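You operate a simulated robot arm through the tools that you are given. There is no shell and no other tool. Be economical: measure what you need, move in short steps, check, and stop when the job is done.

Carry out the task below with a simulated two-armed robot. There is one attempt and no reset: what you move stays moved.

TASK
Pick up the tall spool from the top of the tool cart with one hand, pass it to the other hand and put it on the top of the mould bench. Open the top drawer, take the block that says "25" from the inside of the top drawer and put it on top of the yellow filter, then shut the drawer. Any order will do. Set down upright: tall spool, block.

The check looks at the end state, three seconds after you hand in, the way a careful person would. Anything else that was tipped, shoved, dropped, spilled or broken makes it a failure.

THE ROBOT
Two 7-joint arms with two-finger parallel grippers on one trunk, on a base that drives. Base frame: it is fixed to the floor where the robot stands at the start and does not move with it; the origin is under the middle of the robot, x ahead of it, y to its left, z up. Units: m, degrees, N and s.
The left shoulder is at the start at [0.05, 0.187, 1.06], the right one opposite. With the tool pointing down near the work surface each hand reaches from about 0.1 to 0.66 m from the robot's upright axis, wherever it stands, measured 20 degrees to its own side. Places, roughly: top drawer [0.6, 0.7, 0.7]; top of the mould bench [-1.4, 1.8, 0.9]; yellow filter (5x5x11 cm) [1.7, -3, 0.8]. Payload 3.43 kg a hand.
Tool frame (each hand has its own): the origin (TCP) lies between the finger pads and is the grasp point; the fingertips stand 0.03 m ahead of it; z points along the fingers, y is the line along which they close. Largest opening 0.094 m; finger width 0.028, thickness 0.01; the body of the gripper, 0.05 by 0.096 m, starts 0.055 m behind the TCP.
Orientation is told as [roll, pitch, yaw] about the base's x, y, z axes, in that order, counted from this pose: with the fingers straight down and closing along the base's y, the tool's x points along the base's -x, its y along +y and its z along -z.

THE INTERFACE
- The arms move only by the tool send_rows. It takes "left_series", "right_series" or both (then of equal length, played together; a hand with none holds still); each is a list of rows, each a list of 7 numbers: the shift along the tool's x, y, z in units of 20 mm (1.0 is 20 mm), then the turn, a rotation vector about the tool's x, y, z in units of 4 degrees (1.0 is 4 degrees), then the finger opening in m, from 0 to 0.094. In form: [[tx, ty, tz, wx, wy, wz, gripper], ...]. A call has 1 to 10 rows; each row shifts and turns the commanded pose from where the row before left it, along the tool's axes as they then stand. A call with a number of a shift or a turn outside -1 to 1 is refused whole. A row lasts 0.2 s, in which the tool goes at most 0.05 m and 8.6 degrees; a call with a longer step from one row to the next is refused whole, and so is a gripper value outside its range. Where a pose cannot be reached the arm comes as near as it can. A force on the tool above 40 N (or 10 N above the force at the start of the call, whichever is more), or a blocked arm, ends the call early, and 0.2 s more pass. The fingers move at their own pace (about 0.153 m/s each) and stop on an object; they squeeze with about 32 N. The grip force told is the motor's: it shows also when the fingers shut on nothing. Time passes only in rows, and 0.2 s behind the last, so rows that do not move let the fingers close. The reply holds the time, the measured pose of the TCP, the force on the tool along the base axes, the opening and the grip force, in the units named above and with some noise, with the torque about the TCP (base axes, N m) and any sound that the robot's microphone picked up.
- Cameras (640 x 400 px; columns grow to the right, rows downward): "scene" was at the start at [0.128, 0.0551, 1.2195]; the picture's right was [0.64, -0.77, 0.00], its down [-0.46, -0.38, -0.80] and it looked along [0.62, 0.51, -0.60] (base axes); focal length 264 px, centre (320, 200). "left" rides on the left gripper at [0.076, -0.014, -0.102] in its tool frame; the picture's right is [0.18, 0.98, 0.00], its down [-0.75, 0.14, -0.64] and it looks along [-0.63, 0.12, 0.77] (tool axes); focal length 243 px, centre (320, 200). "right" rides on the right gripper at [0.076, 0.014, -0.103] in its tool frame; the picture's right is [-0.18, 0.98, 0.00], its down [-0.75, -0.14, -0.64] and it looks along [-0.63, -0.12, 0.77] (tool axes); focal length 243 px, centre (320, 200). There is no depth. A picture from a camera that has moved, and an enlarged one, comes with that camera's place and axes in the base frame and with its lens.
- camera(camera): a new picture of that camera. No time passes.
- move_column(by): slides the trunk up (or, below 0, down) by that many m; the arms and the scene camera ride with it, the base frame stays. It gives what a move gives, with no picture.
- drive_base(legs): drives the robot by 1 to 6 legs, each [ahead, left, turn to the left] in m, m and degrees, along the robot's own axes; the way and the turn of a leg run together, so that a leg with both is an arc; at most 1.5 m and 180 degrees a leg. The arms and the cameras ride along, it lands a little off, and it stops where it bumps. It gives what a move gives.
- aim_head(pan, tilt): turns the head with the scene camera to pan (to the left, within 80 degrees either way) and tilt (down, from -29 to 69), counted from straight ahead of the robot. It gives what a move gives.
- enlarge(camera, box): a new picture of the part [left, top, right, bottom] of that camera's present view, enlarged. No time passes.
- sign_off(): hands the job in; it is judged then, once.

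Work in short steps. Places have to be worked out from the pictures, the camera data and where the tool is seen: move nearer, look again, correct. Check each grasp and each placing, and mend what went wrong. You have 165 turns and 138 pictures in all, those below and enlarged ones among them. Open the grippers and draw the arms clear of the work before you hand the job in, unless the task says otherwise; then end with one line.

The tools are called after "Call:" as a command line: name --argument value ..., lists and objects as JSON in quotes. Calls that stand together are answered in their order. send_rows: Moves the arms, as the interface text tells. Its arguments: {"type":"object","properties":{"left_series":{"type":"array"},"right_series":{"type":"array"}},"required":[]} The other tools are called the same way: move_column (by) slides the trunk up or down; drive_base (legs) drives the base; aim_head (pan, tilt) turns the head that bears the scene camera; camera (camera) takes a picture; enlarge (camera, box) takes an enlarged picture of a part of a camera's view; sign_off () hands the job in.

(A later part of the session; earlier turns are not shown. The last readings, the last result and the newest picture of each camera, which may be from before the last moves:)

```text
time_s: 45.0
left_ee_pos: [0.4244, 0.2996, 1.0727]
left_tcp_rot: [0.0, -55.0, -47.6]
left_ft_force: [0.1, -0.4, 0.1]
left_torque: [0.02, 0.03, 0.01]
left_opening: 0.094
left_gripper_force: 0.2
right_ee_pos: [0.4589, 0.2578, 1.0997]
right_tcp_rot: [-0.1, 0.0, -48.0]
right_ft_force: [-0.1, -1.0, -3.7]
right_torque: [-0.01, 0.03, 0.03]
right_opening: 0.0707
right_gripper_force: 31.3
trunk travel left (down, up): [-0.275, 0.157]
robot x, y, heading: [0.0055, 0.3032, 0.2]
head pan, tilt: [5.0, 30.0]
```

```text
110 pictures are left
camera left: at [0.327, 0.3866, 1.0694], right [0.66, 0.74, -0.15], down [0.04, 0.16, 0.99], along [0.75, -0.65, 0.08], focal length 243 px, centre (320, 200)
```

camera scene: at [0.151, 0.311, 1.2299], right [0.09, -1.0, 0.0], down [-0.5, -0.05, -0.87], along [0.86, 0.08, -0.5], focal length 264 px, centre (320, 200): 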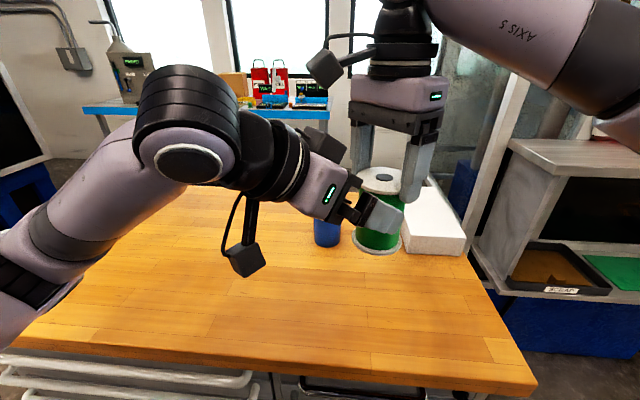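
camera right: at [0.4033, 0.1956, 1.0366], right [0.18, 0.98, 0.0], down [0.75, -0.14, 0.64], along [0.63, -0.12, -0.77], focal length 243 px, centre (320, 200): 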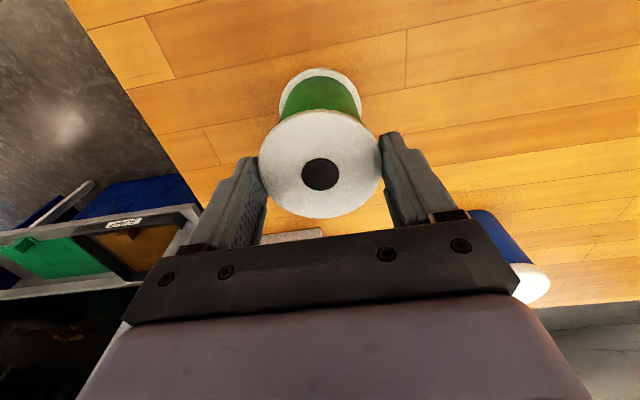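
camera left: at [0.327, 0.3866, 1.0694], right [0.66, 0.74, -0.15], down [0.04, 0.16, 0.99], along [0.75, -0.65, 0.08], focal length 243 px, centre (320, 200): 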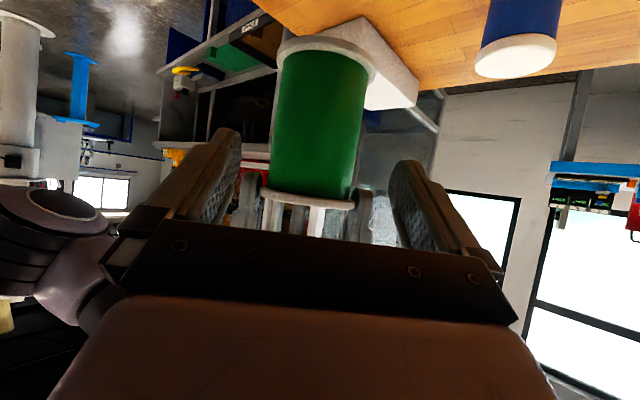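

Still clear; finish the approach and close the left fingers.

Call:
send_rows --left_series '[[0, 0, 0.8, 0, 0, 0, 0.094], [0, -0.1, 0.8, 0, 0, 0, 0.094], [0, 0, 0.8, 0, 0, 0, 0.094], [0, 0, 0.4, 0, 0, 0, 0.094]]'

Call:
camera --camera "left"

Call:
enlarge --camera "scene" --box '[260, 30, 460, 260]'

```text
time_s: 46.0
left_ee_pos: [0.4531, 0.2637, 1.0397]
left_tcp_rot: [-0.1, -55.0, -47.6]
left_ft_force: [0.1, 0.9, 0.0]
left_torque: [-0.03, -0.02, 0.03]
left_opening: 0.0941
left_gripper_force: 0.1
right_ee_pos: [0.458, 0.2588, 1.1002]
right_tcp_rot: [0.0, 0.0, -47.9]
right_ft_force: [0.4, -0.2, -3.0]
right_torque: [-0.02, 0.02, 0.01]
right_opening: 0.0708
right_gripper_force: 31.7
trunk travel left (down, up): [-0.275, 0.157]
robot x, y, heading: [-0.0018, 0.3066, 0.4]
head pan, tilt: [5.0, 30.0]
```

```text
109 pictures are left
camera left: at [0.3557, 0.3513, 1.0363], right [0.66, 0.74, -0.15], down [0.04, 0.16, 0.99], along [0.75, -0.65, 0.08], focal length 243 px, centre (320, 200)
```

left: 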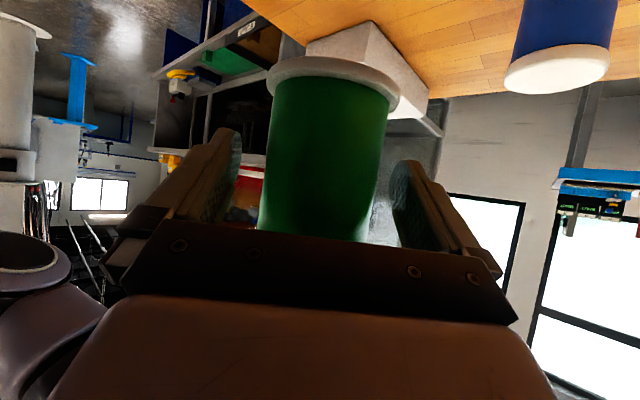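

```text
1.74 times, centred on (360, 145) of scene
camera zoom: at [0.1509, 0.3111, 1.2299], right [0.09, -1.0, 0.0], down [-0.5, -0.05, -0.87], along [0.86, 0.08, -0.5], focal length 459 px, centre (250, 296)
```

zoom: 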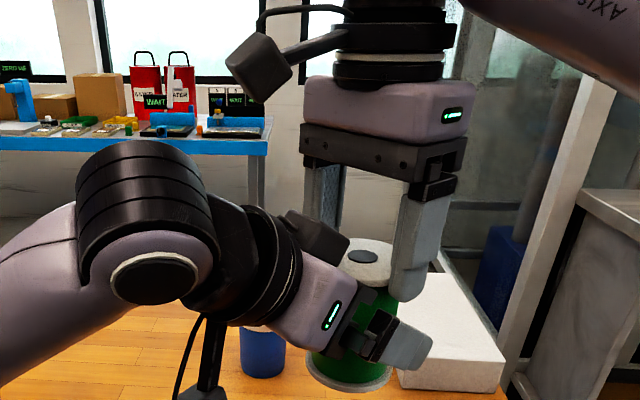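

Barrel is between the left fingers. Close the left hand.

Call:
send_rows --left_series '[[0, 0, 0, 0, 0, 0, 0.07], [0, 0, 0, 0, 0, 0, 0.045], [0, 0, 0, 0, 0, 0, 0.045], [0, 0, 0, 0, 0, 0, 0.045]]'

Call:
camera --camera "left"

```text
time_s: 47.0
left_ee_pos: [0.4546, 0.2631, 1.0406]
left_tcp_rot: [0.1, -55.0, -47.7]
left_ft_force: [1.7, -0.1, 0.5]
left_torque: [0.09, -0.06, 0.04]
left_opening: 0.0751
left_gripper_force: 32.4
right_ee_pos: [0.4577, 0.2586, 1.0993]
right_tcp_rot: [0.0, 0.1, -48.0]
right_ft_force: [-0.8, 1.7, -1.4]
right_torque: [-0.01, 0.2, -0.04]
right_opening: 0.0708
right_gripper_force: 32.0
trunk travel left (down, up): [-0.275, 0.157]
robot x, y, heading: [0.0005, 0.3071, 0.2]
head pan, tilt: [5.0, 30.0]
```

```text
107 pictures are left
camera left: at [0.3556, 0.3516, 1.0364], right [0.66, 0.74, -0.15], down [0.04, 0.16, 0.99], along [0.75, -0.65, 0.08], focal length 243 px, centre (320, 200)
```

left: 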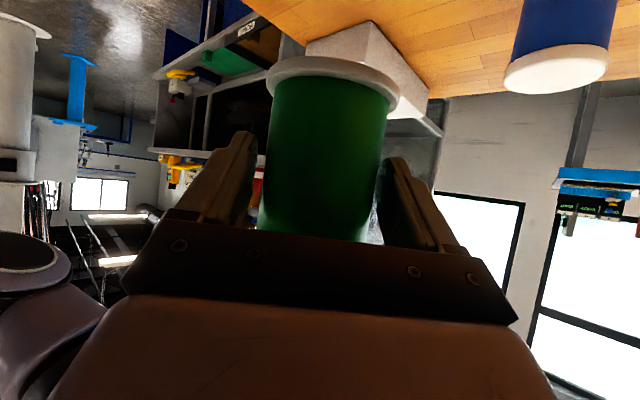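

The left stopped at 75 mm, wider than the flange itself, so I'll look closely at what it's touching.

Call:
enlarge --camera "scene" --box '[330, 130, 450, 260]'

Call:
enlarge --camera "left" --box '[200, 40, 460, 260]'

Call:
camera --camera "right"

```text
3.08 times, centred on (390, 195) of scene
camera zoom: at [0.1509, 0.3111, 1.2299], right [0.09, -1.0, 0.0], down [-0.5, -0.05, -0.87], along [0.86, 0.08, -0.5], focal length 811 px, centre (105, 215)
```

zoom: 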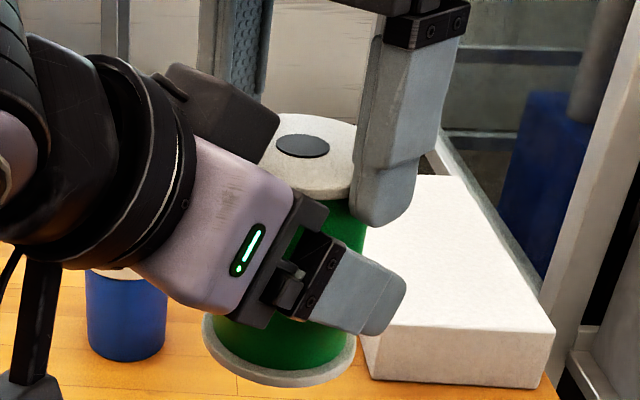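

```text
1.82 times, centred on (330, 150) of left
camera zoom: at [0.3556, 0.3516, 1.0364], right [0.66, 0.74, -0.15], down [0.04, 0.16, 0.99], along [0.75, -0.65, 0.08], focal length 441 px, centre (302, 291)
```

zoom: 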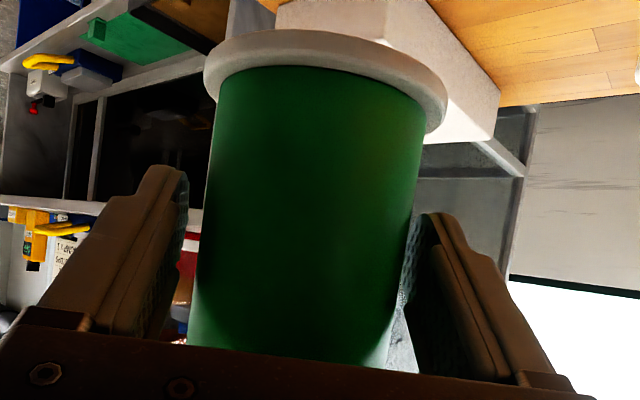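

```text
104 pictures are left
camera right: at [0.4177, 0.3241, 1.2025], right [0.85, 0.52, 0.0], down [0.4, -0.65, 0.64], along [0.34, -0.55, -0.77], focal length 243 px, centre (320, 200)
```

right: 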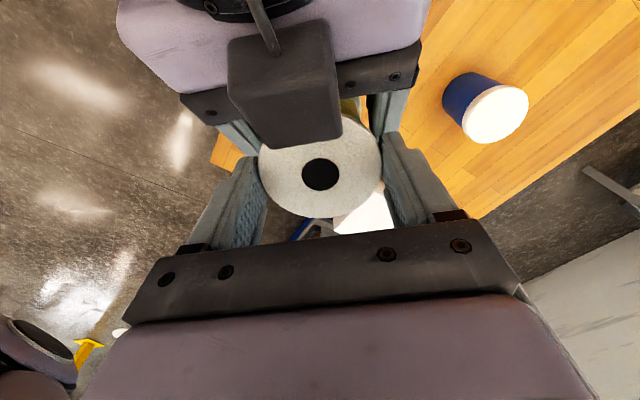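

The fingers stopped symmetrically without touching the barrel, so they most likely met the right fingertips. I'll open, slide the left hand 1 cm lower along its tool x, and close again.

Call:
send_rows --left_series '[[0, 0, 0, 0, 0, 0, 0.094], [0, 0, 0, 0, 0, 0, 0.094], [0.25, 0, 0, 0, 0, 0, 0.094], [0.25, 0, 0, 0, 0, 0, 0.094], [0, 0, 0, 0, 0, 0, 0.07], [0, 0, 0, 0, 0, 0, 0.045], [0, 0, 0, 0, 0, 0, 0.045], [0, 0, 0, 0, 0, 0, 0.045]]'

Call:
enlarge --camera "left" --box '[200, 40, 460, 260]'

```text
time_s: 48.8
left_ee_pos: [0.4491, 0.2679, 1.0302]
left_tcp_rot: [0.0, -55.0, -47.8]
left_ft_force: [-0.8, -0.4, -0.1]
left_torque: [-0.19, 0.01, -0.12]
left_opening: 0.074
left_gripper_force: 32.2
right_ee_pos: [0.4591, 0.2594, 1.1006]
right_tcp_rot: [0.0, 0.0, -47.9]
right_ft_force: [1.2, 0.9, -3.9]
right_torque: [0.21, -0.1, 0.13]
right_opening: 0.0704
right_gripper_force: 32.3
trunk travel left (down, up): [-0.275, 0.157]
robot x, y, heading: [-0.0015, 0.3042, 0.1]
head pan, tilt: [5.0, 30.0]
```

```text
1.82 times, centred on (330, 150) of left
camera zoom: at [0.3521, 0.3559, 1.0278], right [0.66, 0.74, -0.15], down [0.04, 0.16, 0.99], along [0.75, -0.65, 0.08], focal length 441 px, centre (302, 291)
```

zoom: 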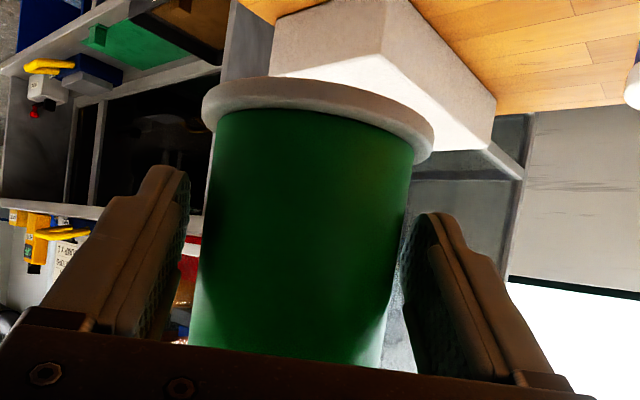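

Small matched torques appear in both hands, suggesting the left may actually be holding the spool (its contact shape is wider than the drawn barrel). Test by pulling the left up 3 mm and reading the forces.

Call:
send_rows --left_series '[[-0.12, 0, -0.086, 0, 0, 0, 0.045], [0, 0, 0, 0, 0, 0, 0.045]]'

```text
time_s: 49.4
left_ee_pos: [0.4492, 0.2691, 1.0318]
left_tcp_rot: [-0.1, -54.6, -47.8]
left_ft_force: [-1.9, -0.5, -9.7]
left_torque: [0.16, -0.32, -0.03]
left_opening: 0.074
left_gripper_force: 32.0
right_ee_pos: [0.4584, 0.2586, 1.0996]
right_tcp_rot: [0.1, 0.1, -48.0]
right_ft_force: [1.3, 0.1, 10.8]
right_torque: [0.07, 0.37, 0.09]
right_opening: 0.0706
right_gripper_force: 32.1
trunk travel left (down, up): [-0.275, 0.157]
robot x, y, heading: [-0.0003, 0.3067, 0.2]
head pan, tilt: [5.0, 30.0]
```

The left does hold it (about 10 N couples between the hands). Relax that pull, then open the right and lift it clear.

Call:
send_rows --left_series '[[0.1, 0, 0.07, 0, 0, 0, 0.045], [0, 0, 0, 0, 0, 0, 0.045], [0, 0, 0, 0, 0, 0, 0.045], [0, 0, 0, 0, 0, 0, 0.045]]' --right_series '[[0, 0, 0, 0, 0, 0, 0.05], [0, 0, 0, 0, 0, 0, 0.05], [0, 0, 0, 0, 0, 0, 0.094], [0, 0, 0, 0, 0, 0, 0.094]]'

Call:
enlarge --camera "scene" --box '[260, 60, 460, 260]'

```text
time_s: 50.4
left_ee_pos: [0.4489, 0.2675, 1.0334]
left_tcp_rot: [0.0, -55.1, -47.8]
left_ft_force: [-0.3, 0.3, -2.8]
left_torque: [0.05, 0.03, -0.03]
left_opening: 0.0741
left_gripper_force: 32.0
right_ee_pos: [0.4583, 0.2583, 1.099]
right_tcp_rot: [0.0, -0.1, -48.0]
right_ft_force: [0.0, -0.4, -0.5]
right_torque: [0.01, 0.02, -0.01]
right_opening: 0.0939
right_gripper_force: 0.0
trunk travel left (down, up): [-0.275, 0.157]
robot x, y, heading: [0.0029, 0.2999, 0.3]
head pan, tilt: [5.0, 30.0]
```

```text
2.00 times, centred on (360, 160) of scene
camera zoom: at [0.1509, 0.3111, 1.2299], right [0.09, -1.0, 0.0], down [-0.5, -0.05, -0.87], along [0.86, 0.08, -0.5], focal length 527 px, centre (240, 280)
```

zoom: 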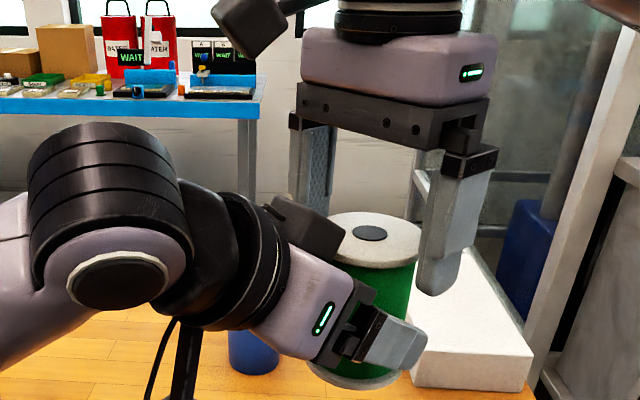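

Left holds the spool upright. Raise the right hand clear and move it off to the right.

Call:
send_rows --right_series '[[0, 0, -1, 0, 0, 0, 0.094], [0, 0, -1, 0, 0, 0, 0.094], [0, 0, -1, 0, 0, 0, 0.094], [0, 0, -1, 0, 0, 0, 0.094], [0, -0.74, 0, 0, 0, -1, 0.094], [0, -0.74, 0, 0, 0, -1, 0.094], [0, -0.74, 0, 0, 0, -1, 0.094], [0, -0.74, 0, 0, 0, -1, 0.094], [0, -0.74, 0, 0, 0, -1, 0.094], [0, -0.74, 0, 0, 0, -1, 0.094]]'

Call:
aim_head --pan 80 --tilt 15

Call:
camera --camera "scene"

```text
time_s: 52.6
left_ee_pos: [0.4483, 0.2696, 1.0327]
left_tcp_rot: [0.0, -55.0, -47.9]
left_ft_force: [0.6, -0.1, -3.1]
left_torque: [0.01, 0.02, 0.02]
left_opening: 0.0739
left_gripper_force: 32.1
right_ee_pos: [0.4057, 0.1882, 1.1805]
right_tcp_rot: [0.0, 0.0, -23.8]
right_ft_force: [0.1, 0.1, -0.2]
right_torque: [0.02, -0.02, 0.0]
right_opening: 0.0941
right_gripper_force: 0.0
trunk travel left (down, up): [-0.275, 0.157]
robot x, y, heading: [-0.0041, 0.3001, 0.4]
head pan, tilt: [5.0, 30.0]
```

```text
time_s: 54.1
left_ee_pos: [0.4506, 0.2694, 1.0322]
left_tcp_rot: [0.0, -55.1, -47.7]
left_ft_force: [0.1, -0.3, -2.8]
left_torque: [0.04, 0.04, 0.01]
left_opening: 0.0737
left_gripper_force: 32.1
right_ee_pos: [0.4062, 0.189, 1.1807]
right_tcp_rot: [0.0, 0.1, -23.9]
right_ft_force: [0.6, 0.1, 0.8]
right_torque: [0.0, 0.0, 0.0]
right_opening: 0.0942
right_gripper_force: 0.0
trunk travel left (down, up): [-0.275, 0.157]
robot x, y, heading: [-0.0011, 0.3037, 0.3]
head pan, tilt: [80.0, 15.0]
```

```text
101 pictures are left
camera scene: at [0.0768, 0.3949, 1.2541], right [0.99, -0.17, 0.0], down [-0.04, -0.26, -0.97], along [0.17, 0.95, -0.26], focal length 264 px, centre (320, 200)
```

scene: 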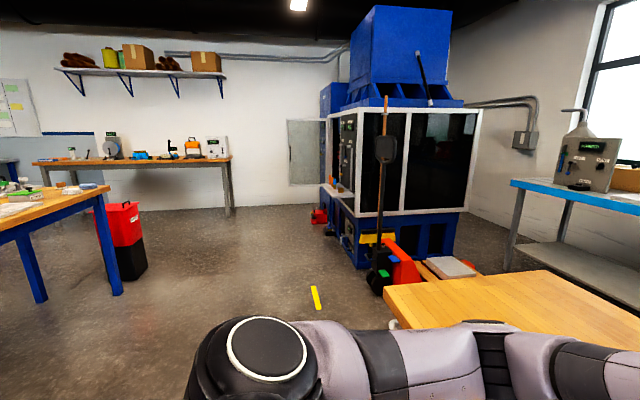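

Bench with blue legs lies behind-left (edge near x≈−0.9, y 1.4–2.2). Back off from the cart and turn 90° left, then look again.

Call:
drive_base --legs '[[-0.15, 0, 0], [0, 0, 90]]'

Call:
aim_head --pan 40 --tilt 20

Call:
camera --camera "scene"

```text
time_s: 59.3
left_ee_pos: [-0.1277, 0.7532, 1.0328]
left_tcp_rot: [0.1, -55.0, 43.6]
left_ft_force: [-0.1, 0.1, -3.8]
left_torque: [-0.03, 0.07, 0.02]
left_opening: 0.0727
left_gripper_force: 32.1
right_ee_pos: [-0.0471, 0.713, 1.1792]
right_tcp_rot: [0.1, 0.0, 67.5]
right_ft_force: [0.3, 0.4, 0.1]
right_torque: [0.0, -0.01, -0.04]
right_opening: 0.094
right_gripper_force: 0.0
trunk travel left (down, up): [-0.275, 0.157]
robot x, y, heading: [-0.1546, 0.3012, 91.6]
head pan, tilt: [80.0, 15.0]
```

```text
time_s: 60.4
left_ee_pos: [-0.128, 0.7531, 1.0327]
left_tcp_rot: [0.0, -55.0, 43.7]
left_ft_force: [-0.7, 0.6, -3.8]
left_torque: [-0.05, 0.03, -0.03]
left_opening: 0.0729
left_gripper_force: 32.4
right_ee_pos: [-0.0471, 0.7125, 1.1795]
right_tcp_rot: [0.0, 0.0, 67.5]
right_ft_force: [0.2, 0.3, -0.1]
right_torque: [0.0, 0.06, 0.03]
right_opening: 0.094
right_gripper_force: 0.1
trunk travel left (down, up): [-0.275, 0.157]
robot x, y, heading: [-0.1537, 0.3016, 91.6]
head pan, tilt: [40.0, 20.0]
```

```text
100 pictures are left
camera scene: at [-0.2127, 0.4303, 1.2459], right [0.75, 0.66, 0.0], down [0.23, -0.26, -0.94], along [-0.62, 0.7, -0.34], focal length 264 px, centre (320, 200)
```

scene: 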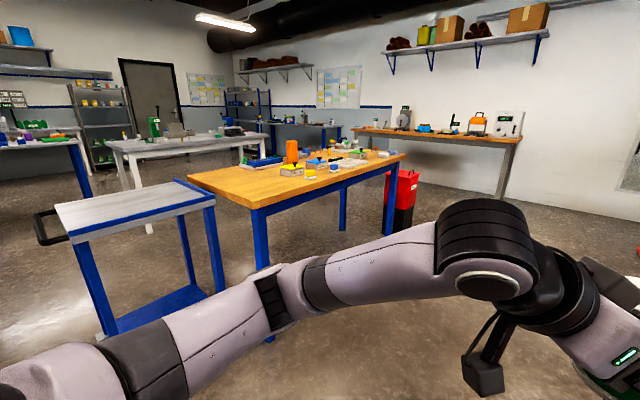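

The wooden bench with blue legs is the mould bench. Zoom to see its clutter.

Call:
enlarge --camera "scene" --box '[180, 120, 430, 280]'

```text
2.50 times, centred on (305, 200) of scene
camera zoom: at [-0.2127, 0.4303, 1.2459], right [0.75, 0.66, 0.0], down [0.23, -0.26, -0.94], along [-0.62, 0.7, -0.34], focal length 659 px, centre (358, 200)
```

zoom: 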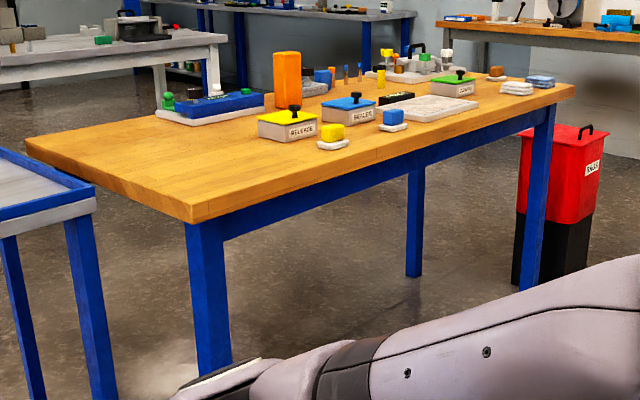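

The near end of the bench (y≈1.0–1.35) is free. Drive alongside and turn to face it.

Call:
drive_base --legs '[[0.85, 0, 0], [0, 0, 88.5]]'

Call:
aim_head --pan 5 --tilt 25

Call:
camera --camera "scene"

```text
time_s: 68.7
left_ee_pos: [-0.6322, 1.177, 1.0323]
left_tcp_rot: [0.0, -54.9, 133.9]
left_ft_force: [0.1, -0.9, -3.3]
left_torque: [-0.09, -0.04, 0.0]
left_opening: 0.0724
left_gripper_force: 32.1
right_ee_pos: [-0.5909, 1.2587, 1.1802]
right_tcp_rot: [0.1, 0.0, 157.9]
right_ft_force: [1.1, -0.2, 0.0]
right_torque: [-0.02, -0.02, 0.01]
right_opening: 0.0941
right_gripper_force: 0.1
trunk travel left (down, up): [-0.275, 0.157]
robot x, y, heading: [-0.1816, 1.1532, -178.0]
head pan, tilt: [40.0, 20.0]
```

```text
time_s: 69.7
left_ee_pos: [-0.6305, 1.1787, 1.0321]
left_tcp_rot: [-0.1, -54.9, 133.9]
left_ft_force: [-0.3, 0.3, -2.4]
left_torque: [-0.02, -0.05, 0.0]
left_opening: 0.0721
left_gripper_force: 32.3
right_ee_pos: [-0.5901, 1.2583, 1.1813]
right_tcp_rot: [0.0, 0.0, 157.8]
right_ft_force: [-0.5, 0.3, 0.1]
right_torque: [0.02, 0.02, 0.0]
right_opening: 0.0941
right_gripper_force: 0.1
trunk travel left (down, up): [-0.275, 0.157]
robot x, y, heading: [-0.1852, 1.1613, -178.0]
head pan, tilt: [5.0, 25.0]
```

```text
98 pictures are left
camera scene: at [-0.3281, 1.1426, 1.2379], right [-0.12, 0.99, 0.0], down [0.42, 0.05, -0.91], along [-0.9, -0.11, -0.42], focal length 264 px, centre (320, 200)
```

scene: 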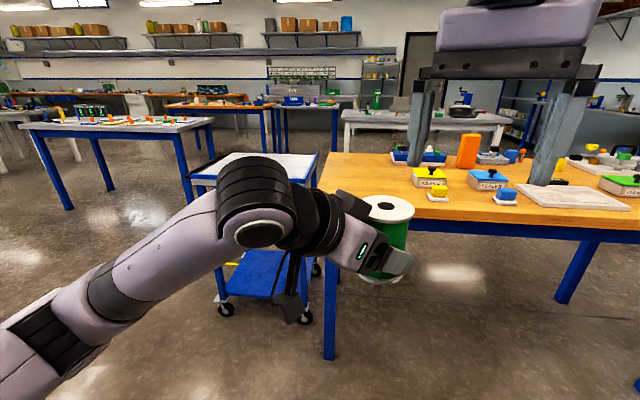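

Free spot near (−1.11, 1.22) on the bench. Drive ahead 0.42 m and slightly right, then look from both cameras.

Call:
drive_base --legs '[[0.42, -0.04, 0]]'

Call:
aim_head --pan 0 --tilt 42

Call:
camera --camera "scene"

Call:
camera --camera "right"

```text
time_s: 72.2
left_ee_pos: [-1.0351, 1.1989, 1.0315]
left_tcp_rot: [0.0, -55.0, 134.6]
left_ft_force: [-0.5, 0.4, -2.5]
left_torque: [-0.05, -0.03, 0.02]
left_opening: 0.0719
left_gripper_force: 32.0
right_ee_pos: [-0.9942, 1.2802, 1.1807]
right_tcp_rot: [-0.1, 0.0, 158.4]
right_ft_force: [-0.2, 0.1, 0.3]
right_torque: [-0.02, -0.03, 0.01]
right_opening: 0.094
right_gripper_force: 0.2
trunk travel left (down, up): [-0.275, 0.157]
robot x, y, heading: [-0.5829, 1.1806, -177.6]
head pan, tilt: [5.0, 25.0]
```

```text
time_s: 73.0
left_ee_pos: [-1.0351, 1.1997, 1.0318]
left_tcp_rot: [0.0, -54.9, 134.6]
left_ft_force: [0.3, 0.2, -2.4]
left_torque: [-0.01, -0.02, 0.05]
left_opening: 0.0718
left_gripper_force: 32.7
right_ee_pos: [-0.9939, 1.2787, 1.1798]
right_tcp_rot: [0.0, 0.0, 158.4]
right_ft_force: [0.7, 0.1, -0.4]
right_torque: [0.0, 0.0, 0.01]
right_opening: 0.0942
right_gripper_force: 0.1
trunk travel left (down, up): [-0.275, 0.157]
robot x, y, heading: [-0.5821, 1.1805, -177.5]
head pan, tilt: [0.0, 42.0]
```

```text
97 pictures are left
camera scene: at [-0.7232, 1.1748, 1.2116], right [-0.04, 1.0, 0.0], down [0.67, 0.03, -0.74], along [-0.74, -0.03, -0.67], focal length 264 px, centre (320, 200)
```

scene: 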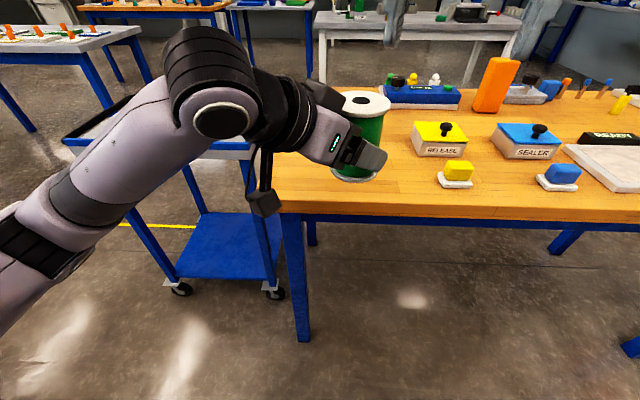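

```text
96 pictures are left
camera right: at [-0.9295, 1.2379, 1.2831], right [-0.53, -0.85, 0.0], down [-0.65, 0.41, 0.64], along [-0.54, 0.34, -0.77], focal length 243 px, centre (320, 200)
```

right: 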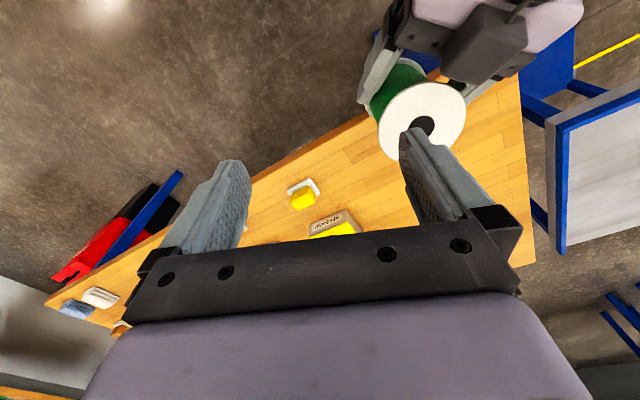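

Triangulation gives a bench top at about z 0.88 with front edge x≈−1.06 and corner y≈1.085. I'll shift the spool to about (−1.14, 1.17), where the left wrist camera hangs past the corner, and check.

Call:
send_rows --left_series '[[-0.23, 0.95, 0.33, 0, 0, 0, 0.045], [-0.23, 0.95, 0.33, 0, 0, 0, 0.045], [-0.23, 0.95, 0.33, 0, 0, 0, 0.045], [-0.23, 0.95, 0.33, 0, 0, 0, 0.045], [-0.23, 0.95, 0.33, 0, 0, 0, 0.045]]'

Call:
camera --camera "scene"

Call:
camera --camera "left"

```text
time_s: 74.2
left_ee_pos: [-1.1308, 1.1599, 1.0286]
left_tcp_rot: [-0.1, -55.0, 134.7]
left_ft_force: [-0.3, 0.0, -3.4]
left_torque: [-0.05, -0.03, 0.04]
left_opening: 0.0719
left_gripper_force: 32.2
right_ee_pos: [-0.9949, 1.2805, 1.1822]
right_tcp_rot: [0.0, 0.0, 158.4]
right_ft_force: [-0.4, 0.1, 0.3]
right_torque: [0.0, 0.03, 0.0]
right_opening: 0.0941
right_gripper_force: 0.0
trunk travel left (down, up): [-0.275, 0.157]
robot x, y, heading: [-0.5828, 1.1826, -177.3]
head pan, tilt: [0.0, 42.0]
```

```text
95 pictures are left
camera scene: at [-0.7233, 1.1748, 1.2115], right [-0.04, 1.0, 0.0], down [0.67, 0.03, -0.74], along [-0.74, -0.03, -0.67], focal length 264 px, centre (320, 200)
```

scene: 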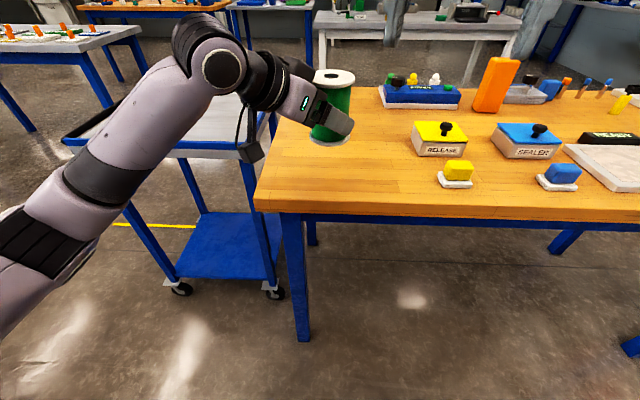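

```text
94 pictures are left
camera left: at [-1.0332, 1.0817, 1.0267], right [-0.63, -0.76, -0.15], down [-0.04, -0.17, 0.99], along [-0.78, 0.62, 0.08], focal length 243 px, centre (320, 200)
```

left: 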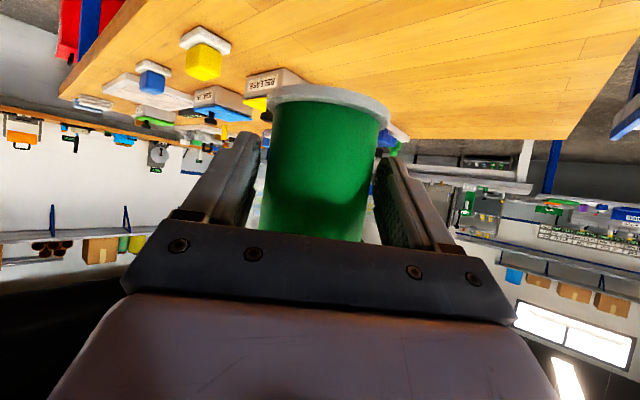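

Over the free corner area, spool upright. Lower 8 cm, then creep.

Call:
send_rows --left_series '[[0.819, 0, 0.574, 0, 0, 0, 0.045], [0.819, 0, 0.574, 0, 0, 0, 0.045], [0.819, 0, 0.574, 0, 0, 0, 0.045], [0.41, 0, 0.287, 0, 0, 0, 0.045]]'

Call:
enlarge --camera "scene" --box '[200, 40, 420, 240]'

```text
time_s: 75.2
left_ee_pos: [-1.1304, 1.1585, 0.9603]
left_tcp_rot: [0.1, -54.9, 134.6]
left_ft_force: [0.4, 0.5, -3.1]
left_torque: [-0.08, -0.04, 0.0]
left_opening: 0.0716
left_gripper_force: 32.1
right_ee_pos: [-0.9958, 1.28, 1.1805]
right_tcp_rot: [-0.1, 0.1, 158.4]
right_ft_force: [-0.2, 0.3, -0.4]
right_torque: [0.02, 0.01, -0.02]
right_opening: 0.0937
right_gripper_force: 0.2
trunk travel left (down, up): [-0.275, 0.157]
robot x, y, heading: [-0.5865, 1.1838, -177.7]
head pan, tilt: [0.0, 42.0]
```

```text
2.00 times, centred on (310, 140) of scene
camera zoom: at [-0.7233, 1.1748, 1.2116], right [-0.04, 1.0, 0.0], down [0.67, 0.03, -0.74], along [-0.74, -0.03, -0.67], focal length 527 px, centre (340, 320)
```

zoom: 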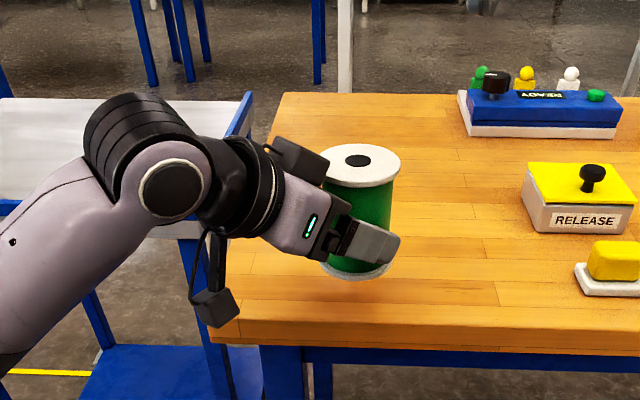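

The camera block is just outside the corner. Creep down until contact.

Call:
send_rows --left_series '[[0.2, 0, 0.14, 0, 0, 0, 0.045], [0.2, 0, 0.14, 0, 0, 0, 0.045], [0.2, 0, 0.14, 0, 0, 0, 0.045], [0.12, 0, 0.084, 0, 0, 0, 0.045], [0.12, 0, 0.084, 0, 0, 0, 0.045], [0.12, 0, 0.084, 0, 0, 0, 0.045], [0.12, 0, 0.084, 0, 0, 0, 0.045], [0.12, 0, 0.084, 0, 0, 0, 0.045], [0.12, 0, 0.084, 0, 0, 0, 0.045], [0.12, 0, 0.084, 0, 0, 0, 0.045]]'

Call:
enlarge --camera "scene" --box '[200, 40, 420, 240]'

```text
time_s: 77.5
left_ee_pos: [-1.1289, 1.1612, 0.9257]
left_tcp_rot: [0.0, -55.0, 134.5]
left_ft_force: [0.2, -0.1, -3.5]
left_torque: [-0.07, -0.05, 0.02]
left_opening: 0.0714
left_gripper_force: 32.1
right_ee_pos: [-0.9958, 1.2797, 1.1811]
right_tcp_rot: [0.0, 0.0, 158.4]
right_ft_force: [0.2, -0.4, 0.1]
right_torque: [-0.02, -0.01, 0.01]
right_opening: 0.0938
right_gripper_force: 0.1
trunk travel left (down, up): [-0.275, 0.157]
robot x, y, heading: [-0.5822, 1.1771, -177.6]
head pan, tilt: [0.0, 42.0]
```

```text
2.00 times, centred on (310, 140) of scene
camera zoom: at [-0.7233, 1.1748, 1.2116], right [-0.04, 1.0, 0.0], down [0.67, 0.03, -0.74], along [-0.74, -0.03, -0.67], focal length 527 px, centre (340, 320)
```

zoom: 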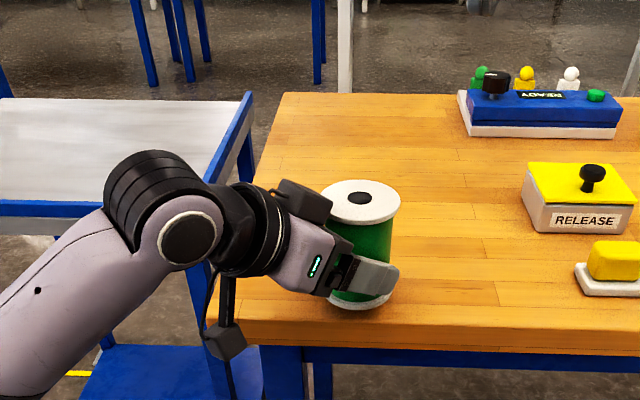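

No contact yet; zoom in on the gap under the spool.

Call:
enlarge --camera "scene" --box '[270, 120, 370, 220]'

Call:
camera --camera "left"

```text
4.00 times, centred on (320, 170) of scene
camera zoom: at [-0.7233, 1.1748, 1.2116], right [-0.04, 1.0, 0.0], down [0.67, 0.03, -0.74], along [-0.74, -0.03, -0.67], focal length 1055 px, centre (320, 320)
```

zoom: 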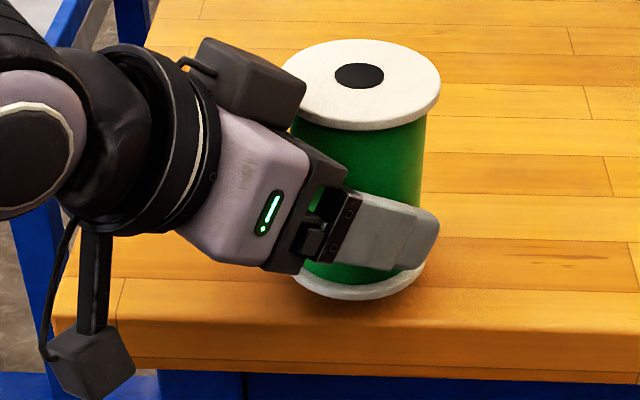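

```text
90 pictures are left
camera left: at [-1.0306, 1.0821, 0.9228], right [-0.63, -0.77, -0.15], down [-0.04, -0.17, 0.99], along [-0.78, 0.62, 0.08], focal length 243 px, centre (320, 200)
```

left: 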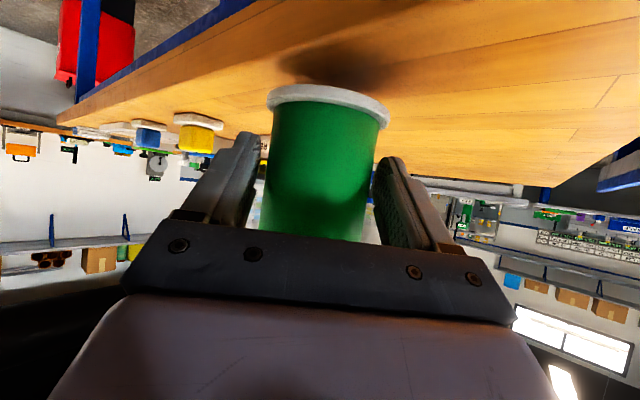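

There is still a ~2 cm gap, so the bench is lower (≈0.857) and its front edge is at x≈−1.09: the spool would sit too close to the edge. Move 5 cm further in, then look.

Call:
send_rows --left_series '[[-0.33, 0.59, 0.48, 0, 0, 0, 0.045], [-0.33, 0.59, 0.48, 0, 0, 0, 0.045], [-0.33, 0.59, 0.48, 0, 0, 0, 0.045]]'

Call:
enlarge --camera "scene" --box '[250, 100, 370, 220]'

Call:
camera --camera "left"

```text
time_s: 78.2
left_ee_pos: [-1.1804, 1.1602, 0.9275]
left_tcp_rot: [0.1, -55.0, 134.6]
left_ft_force: [0.1, -0.8, -3.3]
left_torque: [-0.04, -0.07, -0.03]
left_opening: 0.0713
left_gripper_force: 31.9
right_ee_pos: [-0.9948, 1.2792, 1.1808]
right_tcp_rot: [0.1, 0.0, 158.4]
right_ft_force: [-0.7, -0.1, 0.1]
right_torque: [0.01, -0.02, 0.0]
right_opening: 0.094
right_gripper_force: 0.1
trunk travel left (down, up): [-0.275, 0.157]
robot x, y, heading: [-0.5852, 1.1819, -177.5]
head pan, tilt: [0.0, 42.0]
```

```text
3.33 times, centred on (310, 160) of scene
camera zoom: at [-0.7233, 1.1748, 1.2115], right [-0.04, 1.0, 0.0], down [0.67, 0.03, -0.74], along [-0.74, -0.03, -0.67], focal length 879 px, centre (353, 333)
```

zoom: 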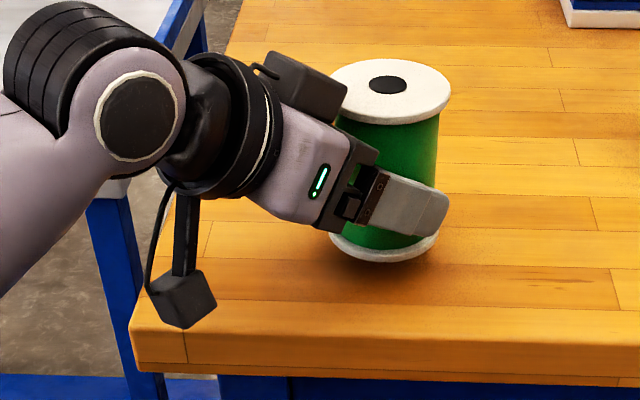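

```text
88 pictures are left
camera left: at [-1.0819, 1.0821, 0.9229], right [-0.63, -0.77, -0.15], down [-0.04, -0.17, 0.99], along [-0.78, 0.62, 0.08], focal length 243 px, centre (320, 200)
```

left: 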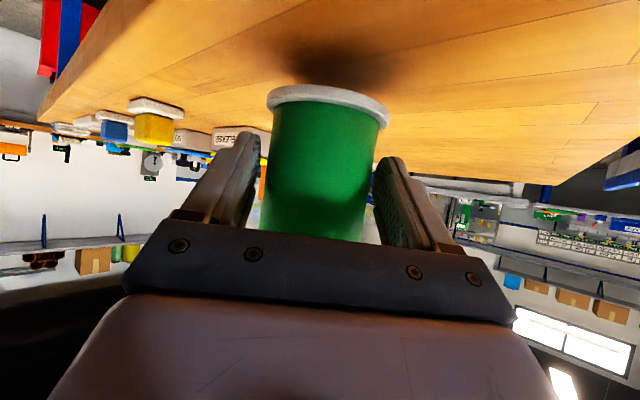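

Good margins now. Creep down in 2–3 mm steps until contact.

Call:
send_rows --left_series '[[0.12, 0, 0.084, 0, 0, 0, 0.045], [0.12, 0, 0.084, 0, 0, 0, 0.045], [0.12, 0, 0.084, 0, 0, 0, 0.045], [0.12, 0, 0.084, 0, 0, 0, 0.045], [0.08, 0, 0.056, 0, 0, 0, 0.045], [0.08, 0, 0.056, 0, 0, 0, 0.045], [0.08, 0, 0.056, 0, 0, 0, 0.045]]'

Call:
camera --camera "left"

```text
time_s: 79.8
left_ee_pos: [-1.1798, 1.1612, 0.9094]
left_tcp_rot: [0.1, -55.1, 134.6]
left_ft_force: [-0.1, -1.0, -2.6]
left_torque: [-0.04, -0.07, -0.02]
left_opening: 0.0713
left_gripper_force: 32.0
right_ee_pos: [-0.9948, 1.2794, 1.1794]
right_tcp_rot: [0.0, 0.0, 158.3]
right_ft_force: [0.5, -0.1, 0.4]
right_torque: [0.0, 0.01, 0.03]
right_opening: 0.094
right_gripper_force: 0.1
trunk travel left (down, up): [-0.275, 0.157]
robot x, y, heading: [-0.5861, 1.1845, -177.2]
head pan, tilt: [0.0, 42.0]
```

```text
87 pictures are left
camera left: at [-1.0817, 1.0818, 0.9052], right [-0.63, -0.77, -0.15], down [-0.03, -0.17, 0.99], along [-0.78, 0.62, 0.08], focal length 243 px, centre (320, 200)
```

left: 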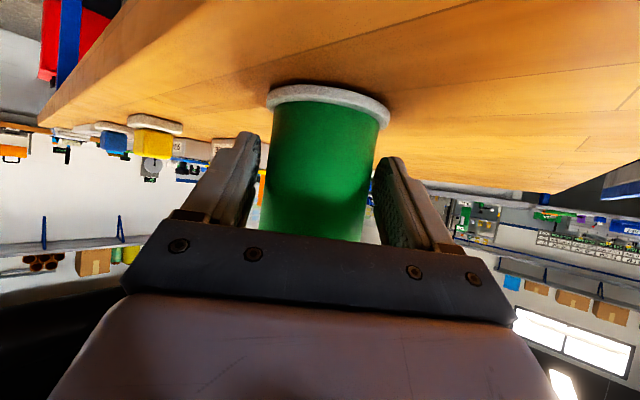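

Only a few mm left. Continue in 1 mm steps.

Call:
send_rows --left_series '[[0.06, 0, 0.042, 0, 0, 0, 0.045], [0.06, 0, 0.042, 0, 0, 0, 0.045], [0.06, 0, 0.042, 0, 0, 0, 0.045], [0.06, 0, 0.042, 0, 0, 0, 0.045], [0.04, 0, 0.028, 0, 0, 0, 0.045], [0.04, 0, 0.028, 0, 0, 0, 0.045]]'

Call:
camera --camera "left"

```text
time_s: 81.2
left_ee_pos: [-1.1802, 1.1613, 0.9063]
left_tcp_rot: [0.2, -55.6, 134.4]
left_ft_force: [-1.8, 0.7, 19.5]
left_torque: [0.21, -0.2, -0.02]
left_opening: 0.0712
left_gripper_force: 31.8
right_ee_pos: [-0.9938, 1.2792, 1.1805]
right_tcp_rot: [0.1, -0.1, 158.5]
right_ft_force: [0.1, 1.0, 0.6]
right_torque: [0.0, 0.02, 0.0]
right_opening: 0.0939
right_gripper_force: 0.1
trunk travel left (down, up): [-0.275, 0.157]
robot x, y, heading: [-0.5865, 1.1784, -177.5]
head pan, tilt: [0.0, 42.0]
```

```text
86 pictures are left
camera left: at [-1.0807, 1.082, 0.9011], right [-0.63, -0.76, -0.15], down [-0.03, -0.17, 0.98], along [-0.78, 0.62, 0.09], focal length 243 px, centre (320, 200)
```

left: 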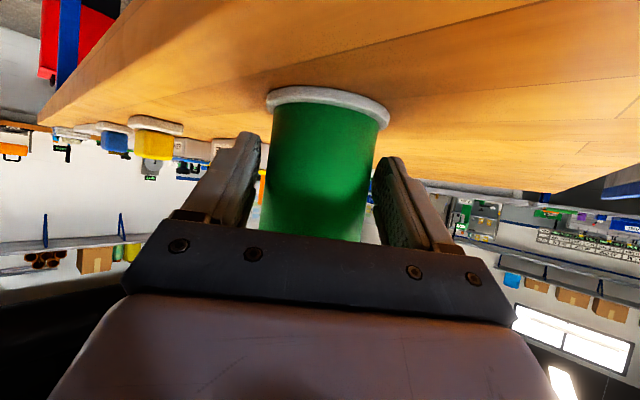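

Contact made (19.5 N). Ease up 1.5 mm and open the left fingers.

Call:
send_rows --left_series '[[-0.06, 0, -0.042, 0, 0, 0, 0.045], [0, 0, 0, 0, 0, 0, 0.08], [0, 0, 0, 0, 0, 0, 0.094], [0, 0, 0, 0, 0, 0, 0.094]]'

Call:
enlarge --camera "scene" --box '[250, 100, 370, 220]'

Call:
camera --camera "left"

```text
time_s: 82.2
left_ee_pos: [-1.1796, 1.1606, 0.9013]
left_tcp_rot: [0.0, -54.9, 134.5]
left_ft_force: [-0.5, 0.1, 0.6]
left_torque: [0.03, -0.03, 0.0]
left_opening: 0.0944
left_gripper_force: 0.1
right_ee_pos: [-0.9949, 1.2783, 1.1798]
right_tcp_rot: [0.0, 0.0, 158.4]
right_ft_force: [0.3, -1.0, 0.4]
right_torque: [-0.02, -0.03, -0.01]
right_opening: 0.0937
right_gripper_force: 0.1
trunk travel left (down, up): [-0.275, 0.157]
robot x, y, heading: [-0.5855, 1.1829, -177.4]
head pan, tilt: [0.0, 42.0]
```

```text
3.33 times, centred on (310, 160) of scene
camera zoom: at [-0.723, 1.1748, 1.2116], right [-0.04, 1.0, 0.0], down [0.67, 0.03, -0.74], along [-0.74, -0.03, -0.67], focal length 879 px, centre (353, 333)
```

zoom: 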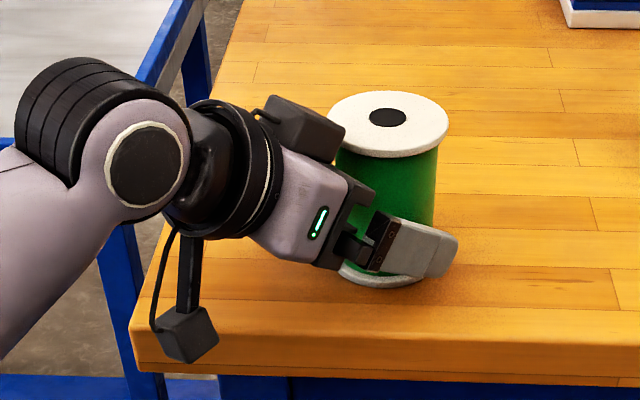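

```text
84 pictures are left
camera left: at [-1.081, 1.081, 0.899], right [-0.63, -0.77, -0.15], down [-0.04, -0.17, 0.99], along [-0.78, 0.62, 0.08], focal length 243 px, centre (320, 200)
```

left: 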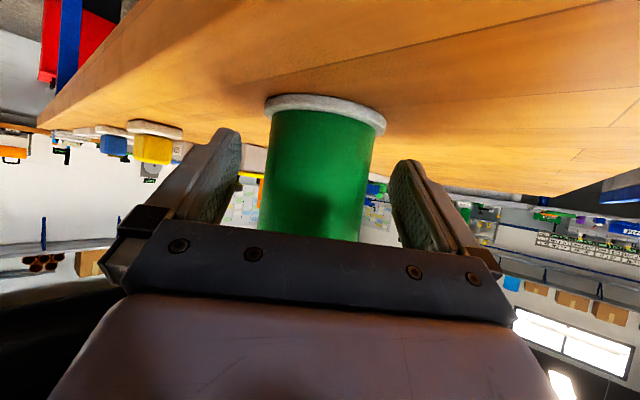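

Released and standing upright. Retreat the left hand back along its fingers.

Call:
send_rows --left_series '[[0, 0, -0.5, 0, 0, 0, 0.094], [0, 0, -1, 0, 0, 0, 0.094], [0, 0, -1, 0, 0, 0, 0.094], [0, 0, -1, 0, 0, 0, 0.094], [0, 0, -1, 0, 0, 0, 0.094], [0, 0, -1, 0, 0, 0, 0.094], [0, 0, -1, 0, 0, 0, 0.094]]'

Call:
camera --camera "scene"

```text
time_s: 83.8
left_ee_pos: [-1.1063, 1.082, 0.9784]
left_tcp_rot: [0.2, -55.0, 134.5]
left_ft_force: [-1.1, 0.4, -0.2]
left_torque: [-0.01, -0.01, -0.02]
left_opening: 0.0943
left_gripper_force: 0.0
right_ee_pos: [-0.9938, 1.2792, 1.1807]
right_tcp_rot: [0.0, 0.0, 158.4]
right_ft_force: [-1.0, 0.1, -0.5]
right_torque: [-0.02, -0.01, 0.01]
right_opening: 0.0937
right_gripper_force: 0.2
trunk travel left (down, up): [-0.275, 0.157]
robot x, y, heading: [-0.587, 1.1806, -177.7]
head pan, tilt: [0.0, 42.0]
```

```text
83 pictures are left
camera scene: at [-0.7229, 1.1747, 1.2116], right [-0.04, 1.0, 0.0], down [0.67, 0.03, -0.74], along [-0.74, -0.03, -0.67], focal length 264 px, centre (320, 200)
```

scene: 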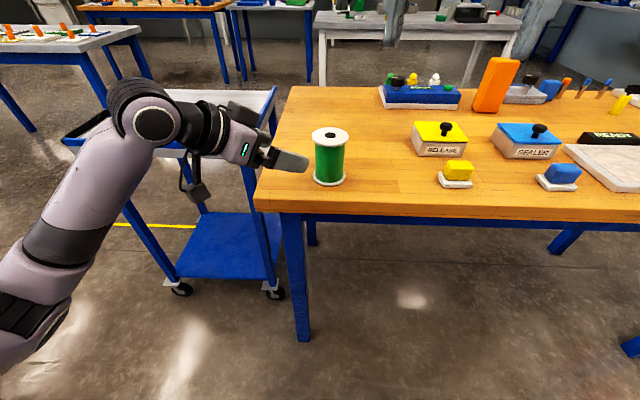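

Spool stands upright on the bench. Raise the left hand a bit, back away and turn around toward the cart.

Call:
send_rows --left_series '[[0, 0, -1, 0, 0, 0, 0.094], [0, 0, -1, 0, 0, 0, 0.094], [-0.8, 0, -0.6, 0, 0, 0, 0.094], [-0.8, 0, -0.6, 0, 0, 0, 0.094]]'

Call:
drive_base --legs '[[-0.42, 0, 0], [0, 0, -120]]'

Call:
aim_head --pan -40 --tilt 25

Call:
camera --camera "scene"

```text
time_s: 84.8
left_ee_pos: [-1.0809, 1.0592, 1.0396]
left_tcp_rot: [-0.1, -55.0, 134.7]
left_ft_force: [0.0, 0.8, 0.7]
left_torque: [-0.03, 0.01, 0.0]
left_opening: 0.0938
left_gripper_force: 0.1
right_ee_pos: [-0.9954, 1.2786, 1.1811]
right_tcp_rot: [0.0, 0.0, 158.4]
right_ft_force: [-0.1, 0.3, -0.1]
right_torque: [0.02, -0.01, -0.02]
right_opening: 0.0942
right_gripper_force: 0.1
trunk travel left (down, up): [-0.275, 0.157]
robot x, y, heading: [-0.5801, 1.1794, -177.3]
head pan, tilt: [0.0, 42.0]
```

```text
time_s: 92.6
left_ee_pos: [0.0048, 1.685, 1.0391]
left_tcp_rot: [0.0, -54.9, 11.8]
left_ft_force: [-0.5, 0.0, 0.6]
left_torque: [-0.01, 0.03, -0.03]
left_opening: 0.0937
left_gripper_force: 0.0
right_ee_pos: [0.1428, 1.4929, 1.1817]
right_tcp_rot: [0.0, 0.0, 35.6]
right_ft_force: [0.0, -0.5, -0.1]
right_torque: [0.0, 0.02, 0.05]
right_opening: 0.0942
right_gripper_force: 0.0
trunk travel left (down, up): [-0.275, 0.157]
robot x, y, heading: [-0.1654, 1.1988, 59.6]
head pan, tilt: [0.0, 42.0]
```

```text
time_s: 93.6
left_ee_pos: [0.0043, 1.6847, 1.0394]
left_tcp_rot: [0.0, -54.9, 11.7]
left_ft_force: [-0.7, -0.5, 1.2]
left_torque: [-0.03, 0.01, 0.0]
left_opening: 0.094
left_gripper_force: 0.1
right_ee_pos: [0.1426, 1.4918, 1.1815]
right_tcp_rot: [0.1, 0.0, 35.5]
right_ft_force: [-0.8, -0.4, 0.4]
right_torque: [-0.02, 0.02, -0.01]
right_opening: 0.0939
right_gripper_force: 0.0
trunk travel left (down, up): [-0.275, 0.157]
robot x, y, heading: [-0.1635, 1.2021, 59.4]
head pan, tilt: [-40.0, 25.0]
```

```text
82 pictures are left
camera scene: at [-0.044, 1.2818, 1.2378], right [0.34, -0.94, 0.0], down [-0.4, -0.14, -0.91], along [0.85, 0.3, -0.42], focal length 264 px, centre (320, 200)
```

scene: 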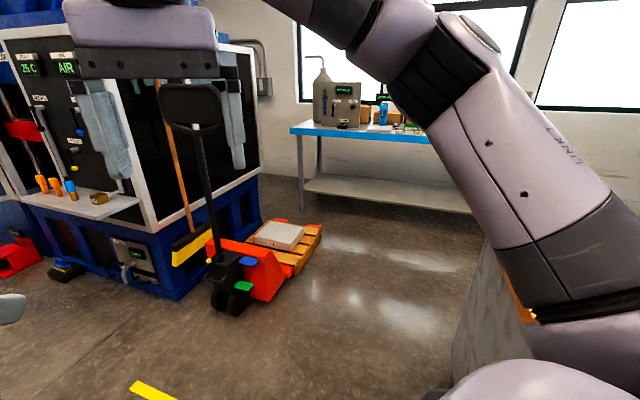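

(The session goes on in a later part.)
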